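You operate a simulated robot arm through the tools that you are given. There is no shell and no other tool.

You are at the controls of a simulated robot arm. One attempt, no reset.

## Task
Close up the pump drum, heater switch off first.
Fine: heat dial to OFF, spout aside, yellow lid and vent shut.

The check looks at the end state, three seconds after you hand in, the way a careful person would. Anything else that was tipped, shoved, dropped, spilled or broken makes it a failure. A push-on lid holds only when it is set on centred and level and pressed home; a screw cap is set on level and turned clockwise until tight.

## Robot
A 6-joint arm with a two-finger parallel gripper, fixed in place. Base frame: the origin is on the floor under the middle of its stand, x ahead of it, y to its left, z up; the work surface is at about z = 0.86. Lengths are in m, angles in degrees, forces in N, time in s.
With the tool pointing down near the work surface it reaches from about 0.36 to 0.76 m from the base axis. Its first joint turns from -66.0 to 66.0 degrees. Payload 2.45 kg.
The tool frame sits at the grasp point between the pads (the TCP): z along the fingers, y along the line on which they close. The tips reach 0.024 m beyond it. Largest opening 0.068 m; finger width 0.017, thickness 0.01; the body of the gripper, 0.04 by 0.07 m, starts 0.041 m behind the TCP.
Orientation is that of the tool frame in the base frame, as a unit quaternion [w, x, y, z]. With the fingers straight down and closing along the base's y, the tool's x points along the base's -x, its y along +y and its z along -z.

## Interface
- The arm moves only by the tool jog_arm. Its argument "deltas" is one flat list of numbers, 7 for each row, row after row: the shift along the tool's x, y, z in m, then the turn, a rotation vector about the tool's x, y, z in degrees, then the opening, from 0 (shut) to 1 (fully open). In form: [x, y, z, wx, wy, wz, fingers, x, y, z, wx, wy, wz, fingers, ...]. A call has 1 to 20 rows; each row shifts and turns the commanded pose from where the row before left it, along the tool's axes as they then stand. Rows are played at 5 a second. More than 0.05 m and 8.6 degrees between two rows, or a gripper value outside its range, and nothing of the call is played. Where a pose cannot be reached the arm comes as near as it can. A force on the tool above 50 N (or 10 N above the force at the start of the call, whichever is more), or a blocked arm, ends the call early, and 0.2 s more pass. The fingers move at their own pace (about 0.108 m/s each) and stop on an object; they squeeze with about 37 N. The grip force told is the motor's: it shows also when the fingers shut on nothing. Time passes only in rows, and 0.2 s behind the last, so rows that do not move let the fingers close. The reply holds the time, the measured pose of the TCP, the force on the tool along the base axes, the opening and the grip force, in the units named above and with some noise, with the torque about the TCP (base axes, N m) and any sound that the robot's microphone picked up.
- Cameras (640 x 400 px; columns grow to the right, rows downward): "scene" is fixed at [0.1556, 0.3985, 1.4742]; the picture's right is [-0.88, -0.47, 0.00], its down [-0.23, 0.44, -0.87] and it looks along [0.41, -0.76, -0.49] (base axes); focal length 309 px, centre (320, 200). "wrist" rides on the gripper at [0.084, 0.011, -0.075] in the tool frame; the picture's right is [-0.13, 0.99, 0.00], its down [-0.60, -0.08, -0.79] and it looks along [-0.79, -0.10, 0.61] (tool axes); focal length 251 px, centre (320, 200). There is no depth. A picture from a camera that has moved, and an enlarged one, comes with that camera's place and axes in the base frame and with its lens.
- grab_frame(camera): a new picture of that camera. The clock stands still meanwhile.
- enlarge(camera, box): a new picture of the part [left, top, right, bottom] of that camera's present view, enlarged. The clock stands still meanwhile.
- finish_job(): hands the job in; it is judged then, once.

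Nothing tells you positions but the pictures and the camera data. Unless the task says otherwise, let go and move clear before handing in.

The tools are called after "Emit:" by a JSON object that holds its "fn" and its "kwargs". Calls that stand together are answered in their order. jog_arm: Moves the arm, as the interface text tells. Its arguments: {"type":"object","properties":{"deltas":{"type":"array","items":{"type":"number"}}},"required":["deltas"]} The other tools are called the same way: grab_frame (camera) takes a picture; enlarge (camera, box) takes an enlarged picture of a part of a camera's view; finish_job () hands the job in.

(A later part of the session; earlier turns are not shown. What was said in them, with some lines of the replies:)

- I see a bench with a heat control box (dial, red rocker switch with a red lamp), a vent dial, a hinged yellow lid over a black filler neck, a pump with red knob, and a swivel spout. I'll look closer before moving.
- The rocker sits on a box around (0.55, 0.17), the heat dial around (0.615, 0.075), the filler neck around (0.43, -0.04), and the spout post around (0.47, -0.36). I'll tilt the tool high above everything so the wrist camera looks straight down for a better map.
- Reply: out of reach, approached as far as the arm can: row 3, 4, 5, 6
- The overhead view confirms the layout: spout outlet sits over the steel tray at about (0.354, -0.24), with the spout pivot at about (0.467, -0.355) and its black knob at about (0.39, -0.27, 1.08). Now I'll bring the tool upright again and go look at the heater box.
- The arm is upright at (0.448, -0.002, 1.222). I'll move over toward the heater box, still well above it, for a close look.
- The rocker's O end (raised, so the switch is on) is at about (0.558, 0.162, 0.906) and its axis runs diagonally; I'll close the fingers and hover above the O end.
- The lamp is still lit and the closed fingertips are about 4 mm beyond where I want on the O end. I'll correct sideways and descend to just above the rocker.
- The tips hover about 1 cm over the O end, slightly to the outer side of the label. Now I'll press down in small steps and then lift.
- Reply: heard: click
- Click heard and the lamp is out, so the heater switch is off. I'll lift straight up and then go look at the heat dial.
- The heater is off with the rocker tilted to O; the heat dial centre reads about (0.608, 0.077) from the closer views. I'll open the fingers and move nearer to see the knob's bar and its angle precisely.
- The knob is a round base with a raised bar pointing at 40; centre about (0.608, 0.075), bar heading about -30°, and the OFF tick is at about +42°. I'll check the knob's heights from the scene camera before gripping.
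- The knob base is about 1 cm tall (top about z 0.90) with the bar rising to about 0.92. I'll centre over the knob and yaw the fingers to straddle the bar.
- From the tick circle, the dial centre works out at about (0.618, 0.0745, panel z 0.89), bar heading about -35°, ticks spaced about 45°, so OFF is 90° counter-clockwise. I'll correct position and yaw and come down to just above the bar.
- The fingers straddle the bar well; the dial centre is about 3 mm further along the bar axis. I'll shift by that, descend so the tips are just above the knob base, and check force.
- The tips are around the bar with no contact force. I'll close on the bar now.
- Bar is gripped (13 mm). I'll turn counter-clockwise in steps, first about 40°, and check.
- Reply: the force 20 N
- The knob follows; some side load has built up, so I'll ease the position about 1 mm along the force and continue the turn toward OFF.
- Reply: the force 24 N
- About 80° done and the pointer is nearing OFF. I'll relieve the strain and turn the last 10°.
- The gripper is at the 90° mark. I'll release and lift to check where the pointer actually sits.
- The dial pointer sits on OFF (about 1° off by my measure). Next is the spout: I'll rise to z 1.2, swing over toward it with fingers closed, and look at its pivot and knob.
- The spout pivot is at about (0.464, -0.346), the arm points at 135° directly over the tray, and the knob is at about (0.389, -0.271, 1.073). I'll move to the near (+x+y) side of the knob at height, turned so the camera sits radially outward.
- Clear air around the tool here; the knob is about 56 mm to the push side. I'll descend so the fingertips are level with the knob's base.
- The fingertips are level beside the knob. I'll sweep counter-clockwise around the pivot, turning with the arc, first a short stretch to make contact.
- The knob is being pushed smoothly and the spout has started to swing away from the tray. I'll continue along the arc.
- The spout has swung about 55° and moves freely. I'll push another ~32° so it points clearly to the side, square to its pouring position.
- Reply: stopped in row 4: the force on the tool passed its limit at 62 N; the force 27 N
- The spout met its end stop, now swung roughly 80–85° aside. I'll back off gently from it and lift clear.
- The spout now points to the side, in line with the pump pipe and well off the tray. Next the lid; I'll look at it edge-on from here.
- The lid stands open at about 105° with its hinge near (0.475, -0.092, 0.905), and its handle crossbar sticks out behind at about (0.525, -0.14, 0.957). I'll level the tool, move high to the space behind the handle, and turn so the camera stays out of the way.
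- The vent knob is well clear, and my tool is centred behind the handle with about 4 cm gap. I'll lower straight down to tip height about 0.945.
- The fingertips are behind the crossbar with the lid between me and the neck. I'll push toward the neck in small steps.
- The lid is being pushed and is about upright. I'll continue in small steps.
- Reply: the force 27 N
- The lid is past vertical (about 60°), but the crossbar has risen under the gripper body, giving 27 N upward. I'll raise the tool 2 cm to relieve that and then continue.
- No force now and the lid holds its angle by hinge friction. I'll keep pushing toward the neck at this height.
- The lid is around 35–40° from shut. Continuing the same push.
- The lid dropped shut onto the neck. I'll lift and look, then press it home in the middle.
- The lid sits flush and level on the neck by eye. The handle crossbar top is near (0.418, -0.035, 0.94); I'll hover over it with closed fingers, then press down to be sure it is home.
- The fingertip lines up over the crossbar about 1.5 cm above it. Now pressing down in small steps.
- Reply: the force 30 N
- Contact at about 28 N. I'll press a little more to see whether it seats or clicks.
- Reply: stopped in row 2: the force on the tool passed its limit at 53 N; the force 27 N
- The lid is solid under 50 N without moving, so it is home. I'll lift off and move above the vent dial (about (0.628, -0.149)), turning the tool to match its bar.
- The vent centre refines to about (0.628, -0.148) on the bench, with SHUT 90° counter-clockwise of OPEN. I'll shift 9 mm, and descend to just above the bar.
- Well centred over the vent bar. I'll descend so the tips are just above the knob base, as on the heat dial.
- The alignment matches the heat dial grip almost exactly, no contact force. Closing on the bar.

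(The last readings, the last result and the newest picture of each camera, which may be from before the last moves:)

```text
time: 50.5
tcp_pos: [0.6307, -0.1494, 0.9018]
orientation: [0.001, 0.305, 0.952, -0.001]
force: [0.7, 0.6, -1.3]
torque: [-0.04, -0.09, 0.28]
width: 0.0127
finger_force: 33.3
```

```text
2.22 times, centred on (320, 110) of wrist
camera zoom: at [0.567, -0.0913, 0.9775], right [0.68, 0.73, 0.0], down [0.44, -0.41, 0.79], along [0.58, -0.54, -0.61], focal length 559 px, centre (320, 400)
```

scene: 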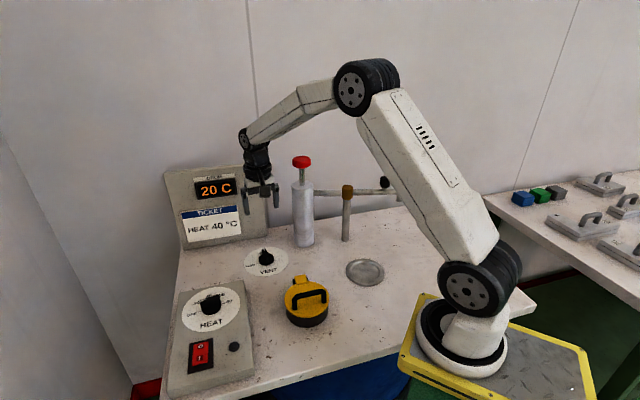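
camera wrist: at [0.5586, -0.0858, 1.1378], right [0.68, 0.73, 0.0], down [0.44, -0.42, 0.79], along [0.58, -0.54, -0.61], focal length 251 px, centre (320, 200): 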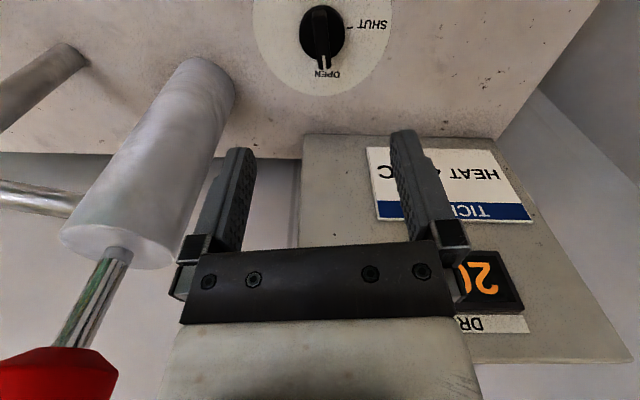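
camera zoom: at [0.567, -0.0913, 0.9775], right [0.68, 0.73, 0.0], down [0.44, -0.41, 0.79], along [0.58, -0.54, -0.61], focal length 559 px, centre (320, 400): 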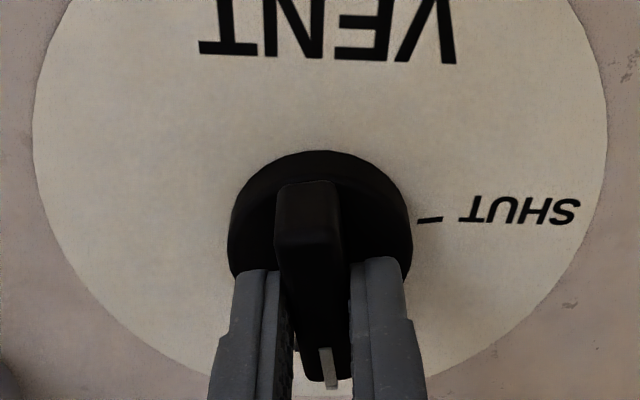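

The bar is gripped cleanly with almost no side load. Turning counter-clockwise about 40° first.

Emit:
{"fn": "jog_arm", "kwargs": {"deltas": [0, 0, 0, 0, 0, -8, 0, 0, 0, 0, 0, 0, -8, 0, 0, 0, 0, 0, 0, -8, 0, 0, 0, 0, 0, 0, -8, 0, 0, 0, 0, 0, 0, -8, 0, 0, 0, 0, 0, 0, 0, 0]}}

Emit:
{"fn": "enlarge", "kwargs": {"camera": "wrist", "box": [220, 20, 420, 200]}}

Emit:
{"fn": "grab_frame", "kwargs": {"camera": "scene"}}

```text
time: 51.9
tcp_pos: [0.6287, -0.1487, 0.9029]
orientation: [0.001, -0.041, 0.999, 0.0]
force: [9.4, -1.2, -22.5]
torque: [0.05, -1.1, 0.0]
width: 0.0129
finger_force: 33.0
```

```text
2.22 times, centred on (320, 110) of wrist
camera zoom: at [0.5445, -0.1448, 0.9775], right [0.05, 1.0, 0.0], down [0.61, -0.03, 0.79], along [0.79, -0.04, -0.61], focal length 559 px, centre (320, 400)
```

zoom: 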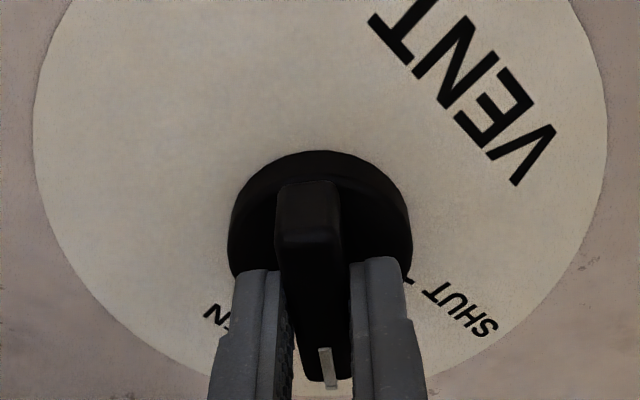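

```text
taken
```

scene: 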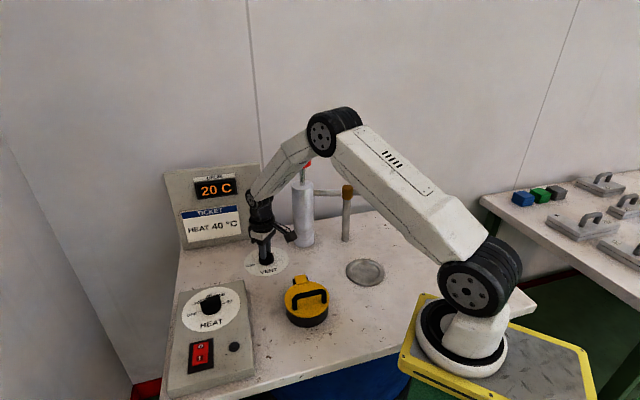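

The knob follows well at 40°. I'll ease about 1 mm down and along the load, then continue the turn to about 80°.

Emit:
{"fn": "jog_arm", "kwargs": {"deltas": [-0.0008, 0, 0.001, 0, 0, -8, 0, 0, 0, 0, 0, 0, -8, 0, 0, 0, 0, 0, 0, -8, 0, 0, 0, 0, 0, 0, -8, 0, 0, 0, 0, 0, 0, -8, 0, 0, 0, 0, 0, 0, 0, 0]}}

Emit:
{"fn": "enlarge", "kwargs": {"camera": "wrist", "box": [220, 20, 420, 200]}}

Emit:
{"fn": "grab_frame", "kwargs": {"camera": "scene"}}

```text
time: 53.3
tcp_pos: [0.6302, -0.149, 0.9032]
orientation: [-0.001, -0.379, 0.925, 0.001]
force: [-17.0, 2.0, 10.6]
torque: [-0.42, 0.77, -0.01]
width: 0.013
finger_force: 33.0
```

```text
2.22 times, centred on (320, 110) of wrist
camera zoom: at [0.5619, -0.2002, 0.9778], right [-0.6, 0.8, 0.0], down [0.49, 0.37, 0.79], along [0.63, 0.48, -0.61], focal length 559 px, centre (320, 400)
```

zoom: 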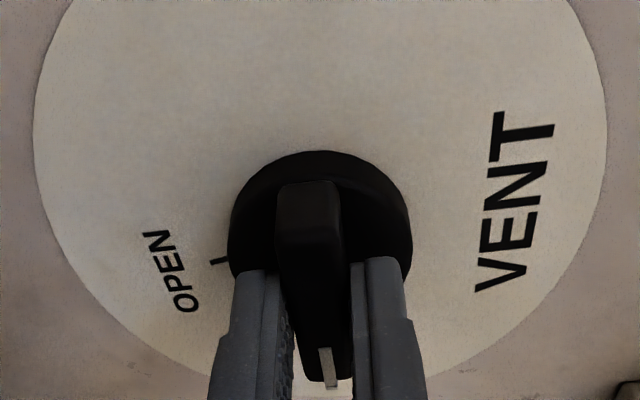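

```text
taken
```

scene: 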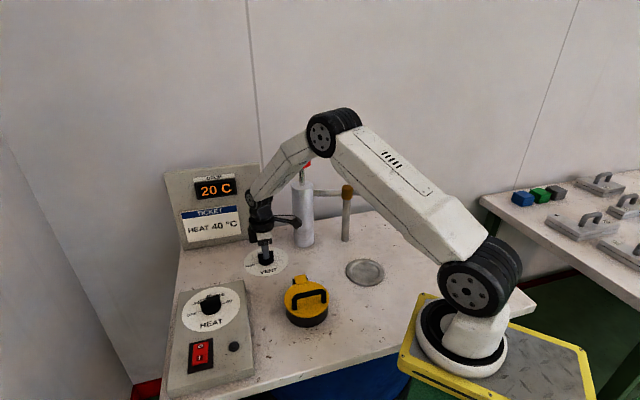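

At 80° now; the OPEN tick has rotated to the side as expected. I'll relieve the side load and turn the last 10°.

Emit:
{"fn": "jog_arm", "kwargs": {"deltas": [0.0007, 0.0007, 0, 0, 0, -5, 0, 0, 0, 0, 0, 0, -5, 0, 0, 0, 0, 0, 0, 0, 0]}}

Emit:
{"fn": "enlarge", "kwargs": {"camera": "scene", "box": [225, 205, 315, 285]}}

```text
time: 54.1
tcp_pos: [0.6295, -0.1492, 0.9037]
orientation: [0.0, -0.46, 0.888, 0.0]
force: [-10.7, 0.5, 7.3]
torque: [-0.4, 0.68, 0.01]
width: 0.0129
finger_force: 32.7
```

```text
5.00 times, centred on (270, 245) of scene
camera zoom: at [0.1551, 0.3986, 1.4742], right [-0.88, -0.47, 0.0], down [-0.23, 0.44, -0.87], along [0.41, -0.76, -0.49], focal length 1547 px, centre (570, -25)
```

zoom: 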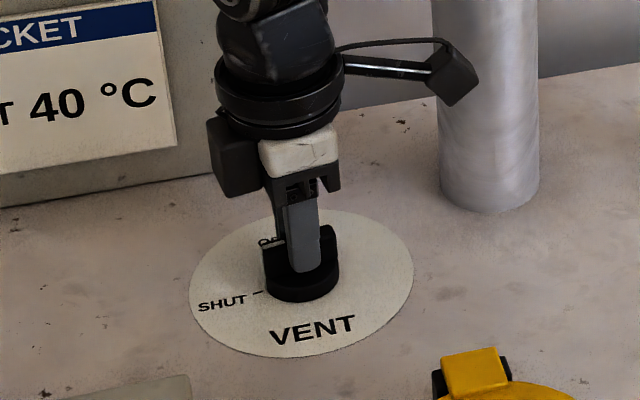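

The knob appears to sit on SHUT. I'll open the fingers, lift straight up, and inspect the pointer.

Emit:
{"fn": "jog_arm", "kwargs": {"deltas": [0, 0, 0, 0, 0, 0, 1, 0, 0, 0, 0, 0, 0, 1, 0, 0, -0.03, 0, 0, 0, 1, 0, 0, -0.04, 0, 0, 0, 1, 0, 0, 0, 0, 0, 0, 1]}}

Emit:
{"fn": "enlarge", "kwargs": {"camera": "wrist", "box": [220, 0, 420, 160]}}

Emit:
{"fn": "enlarge", "kwargs": {"camera": "scene", "box": [225, 205, 315, 285]}}

```text
time: 55.3
tcp_pos: [0.6291, -0.1463, 0.9706]
orientation: [0.0, -0.458, 0.889, 0.0]
force: [-0.5, -0.6, 0.1]
torque: [0.01, 0.0, -0.01]
width: 0.0677
finger_force: 0.1
```

```text
2.50 times, centred on (320, 80) of wrist
camera zoom: at [0.5714, -0.2106, 1.0461], right [-0.73, 0.68, 0.0], down [0.41, 0.45, 0.79], along [0.54, 0.58, -0.61], focal length 629 px, centre (320, 500)
```

zoom: 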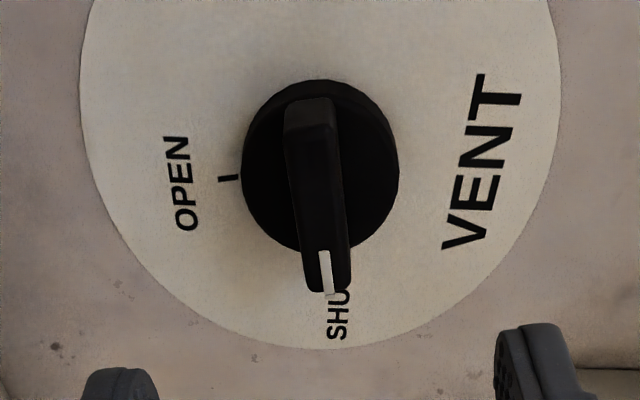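

```text
5.00 times, centred on (270, 245) of scene
camera zoom: at [0.1556, 0.3985, 1.4742], right [-0.88, -0.47, 0.0], down [-0.23, 0.44, -0.87], along [0.41, -0.76, -0.49], focal length 1547 px, centre (570, -25)
```

zoom: 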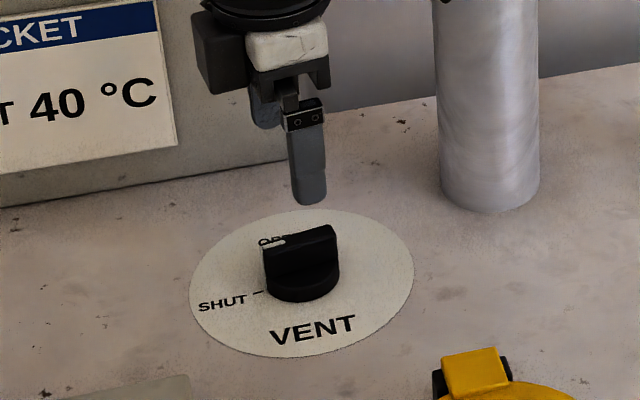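

The pointer sits on SHUT. I'll lift well clear and check every item once more.

Emit:
{"fn": "jog_arm", "kwargs": {"deltas": [0, 0, -0.045, 0, 0, 0, 1, 0, 0, -0.045, 0, 0, 0, 1, 0, 0, -0.045, 0, 0, 0, 1, 0, 0, -0.045, 0, 0, 0, 1, 0, 0, -0.03, 0, 0, 0, 1, 0.03, 0.02, 0, 0, 0, 8, 1, 0.03, 0.02, 0, 0, 0, 8, 1, 0.03, 0.02, 0, 0, 0, 8, 1, 0.03, 0.02, 0, 0, 0, 8, 1, 0, 0, 0, 0, 0, 0, 1]}}

Emit:
{"fn": "grab_frame", "kwargs": {"camera": "scene"}}

Emit:
{"fn": "grab_frame", "kwargs": {"camera": "wrist"}}

Emit:
{"fn": "enlarge", "kwargs": {"camera": "scene", "box": [260, 250, 350, 340]}}

Emit:
{"fn": "enlarge", "kwargs": {"camera": "scene", "box": [165, 270, 265, 390]}}

```text
time: 57.5
tcp_pos: [0.488, -0.1709, 1.1811]
orientation: [0.001, -0.194, 0.981, -0.001]
force: [-0.1, -0.3, 0.6]
torque: [-0.03, 0.02, 0.0]
width: 0.068
finger_force: 0.0
```

```text
taken
```

scene: 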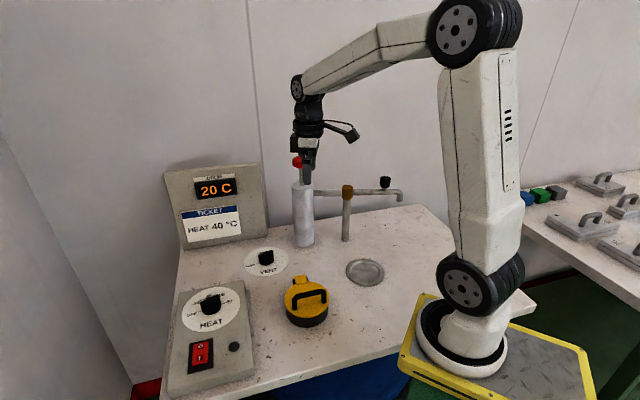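

```text
taken
camera wrist: at [0.4061, -0.1931, 1.2566], right [-0.26, 0.97, 0.0], down [0.59, 0.16, 0.79], along [0.77, 0.2, -0.61], focal length 251 px, centre (320, 200)
```

wrist: 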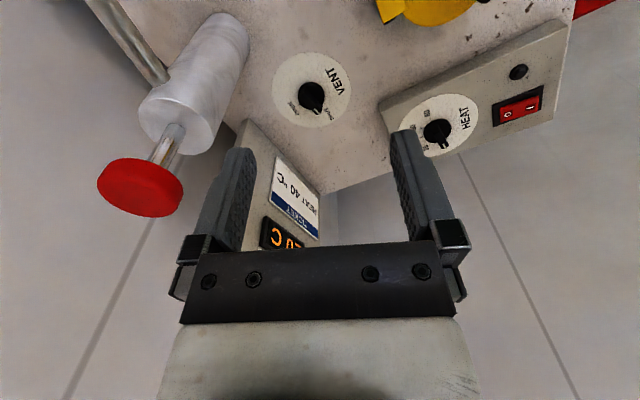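

```text
4.44 times, centred on (305, 295) of scene
camera zoom: at [0.1555, 0.3985, 1.4742], right [-0.88, -0.47, 0.0], down [-0.23, 0.44, -0.87], along [0.41, -0.76, -0.49], focal length 1375 px, centre (387, -222)
```

zoom: 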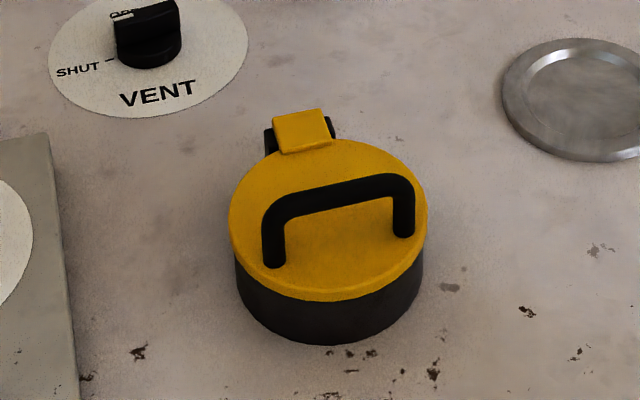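

```text
3.33 times, centred on (215, 330) of scene
camera zoom: at [0.1555, 0.3985, 1.4742], right [-0.88, -0.47, 0.0], down [-0.23, 0.44, -0.87], along [0.41, -0.76, -0.49], focal length 1031 px, centre (670, -233)
```

zoom: 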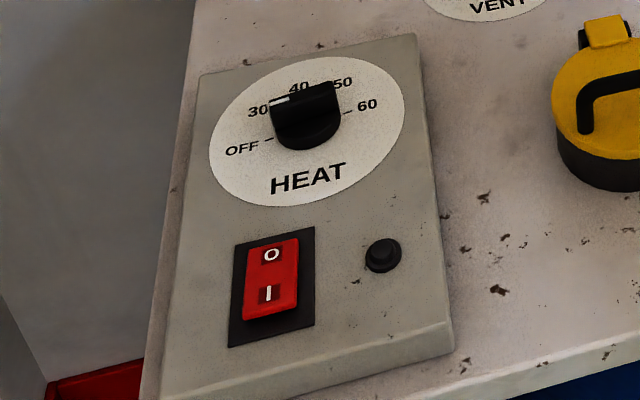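

Emit:
{"fn": "enlarge", "kwargs": {"camera": "wrist", "box": [400, 80, 560, 170]}}

Emit:
{"fn": "enlarge", "kwargs": {"camera": "wrist", "box": [260, 40, 370, 140]}}

Emit:
{"fn": "enlarge", "kwargs": {"camera": "scene", "box": [270, 140, 420, 250]}}

```text
4.00 times, centred on (480, 125) of wrist
camera zoom: at [0.4061, -0.1931, 1.2566], right [-0.26, 0.97, 0.0], down [0.59, 0.16, 0.79], along [0.77, 0.2, -0.61], focal length 1006 px, centre (-320, 500)
```

zoom: 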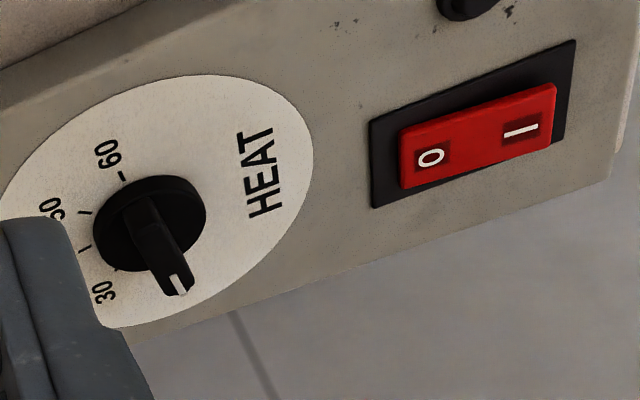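

```text
4.00 times, centred on (315, 90) of wrist
camera zoom: at [0.4061, -0.1931, 1.2566], right [-0.26, 0.97, 0.0], down [0.59, 0.16, 0.79], along [0.77, 0.2, -0.61], focal length 1006 px, centre (340, 640)
```

zoom: 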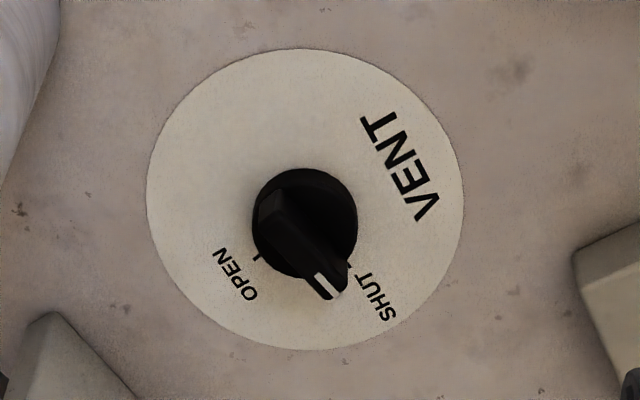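

```text
3.64 times, centred on (345, 195) of scene
camera zoom: at [0.1555, 0.3985, 1.4742], right [-0.88, -0.47, 0.0], down [-0.23, 0.44, -0.87], along [0.41, -0.76, -0.49], focal length 1125 px, centre (229, 218)
```

zoom: 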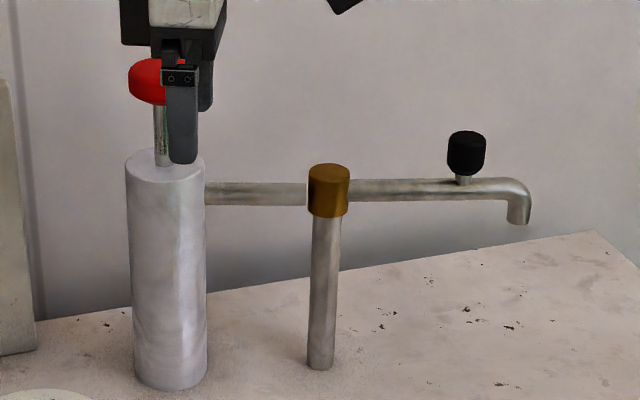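

Emit:
{"fn": "enlarge", "kwargs": {"camera": "wrist", "box": [288, 70, 344, 120]}}

Emit:
{"fn": "enlarge", "kwargs": {"camera": "wrist", "box": [415, 110, 471, 160]}}

```text
8.00 times, centred on (316, 95) of wrist
camera zoom: at [0.4061, -0.1931, 1.2566], right [-0.26, 0.97, 0.0], down [0.59, 0.16, 0.79], along [0.77, 0.2, -0.61], focal length 2012 px, centre (352, 1040)
```

zoom: 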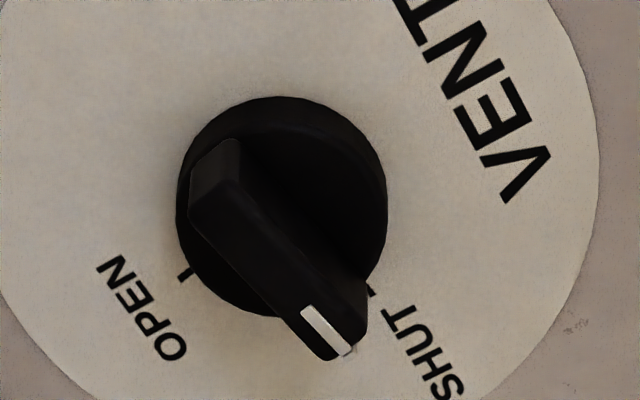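

```text
8.00 times, centred on (443, 135) of wrist
camera zoom: at [0.4061, -0.1931, 1.2566], right [-0.26, 0.97, 0.0], down [0.59, 0.16, 0.79], along [0.77, 0.2, -0.61], focal length 2012 px, centre (-664, 720)
```

zoom: 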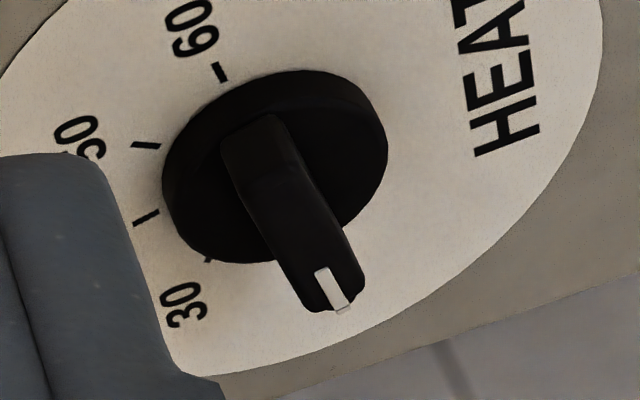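

Everything checks out:
- The rocker is on O with the lamp out.
- The heat pointer is on OFF.
- The spout is swung fully aside.
- The lid is seated level on the neck.
- The vent pointer is on SHUT.

The gripper is open and clear of everything, so I'm handing in.

Emit:
{"fn": "finish_job", "kwargs": {}}

```text
The job is handed in.
```

The pump drum is closed up and I've handed the job in; I haven't seen the check's result.

- **Heater switch:** I turned this off first. It clicked to O and the red lamp went out.
- **Heat dial:** the pointer is on OFF, within a degree or two by my measurement.
- **Spout:** it is swung aside to its end stop, well off the steel tray. When it reached the stop the push peaked at 62 N, over the tool's 50 N limit. The arm stopped by itself and I backed off. I saw no damage to the spout or post.
- **Yellow lid:** it is shut and level on the neck. I pressed down on the handle to just over 50 N and it didn't move. There was no click, so I'm relying on that and on how it looks.
- **Vent:** the pointer is on SHUT, within a degree or two.

In the last pictures nothing else on the bench looked moved or tipped. The gripper was open and clear of everything when I handed in.
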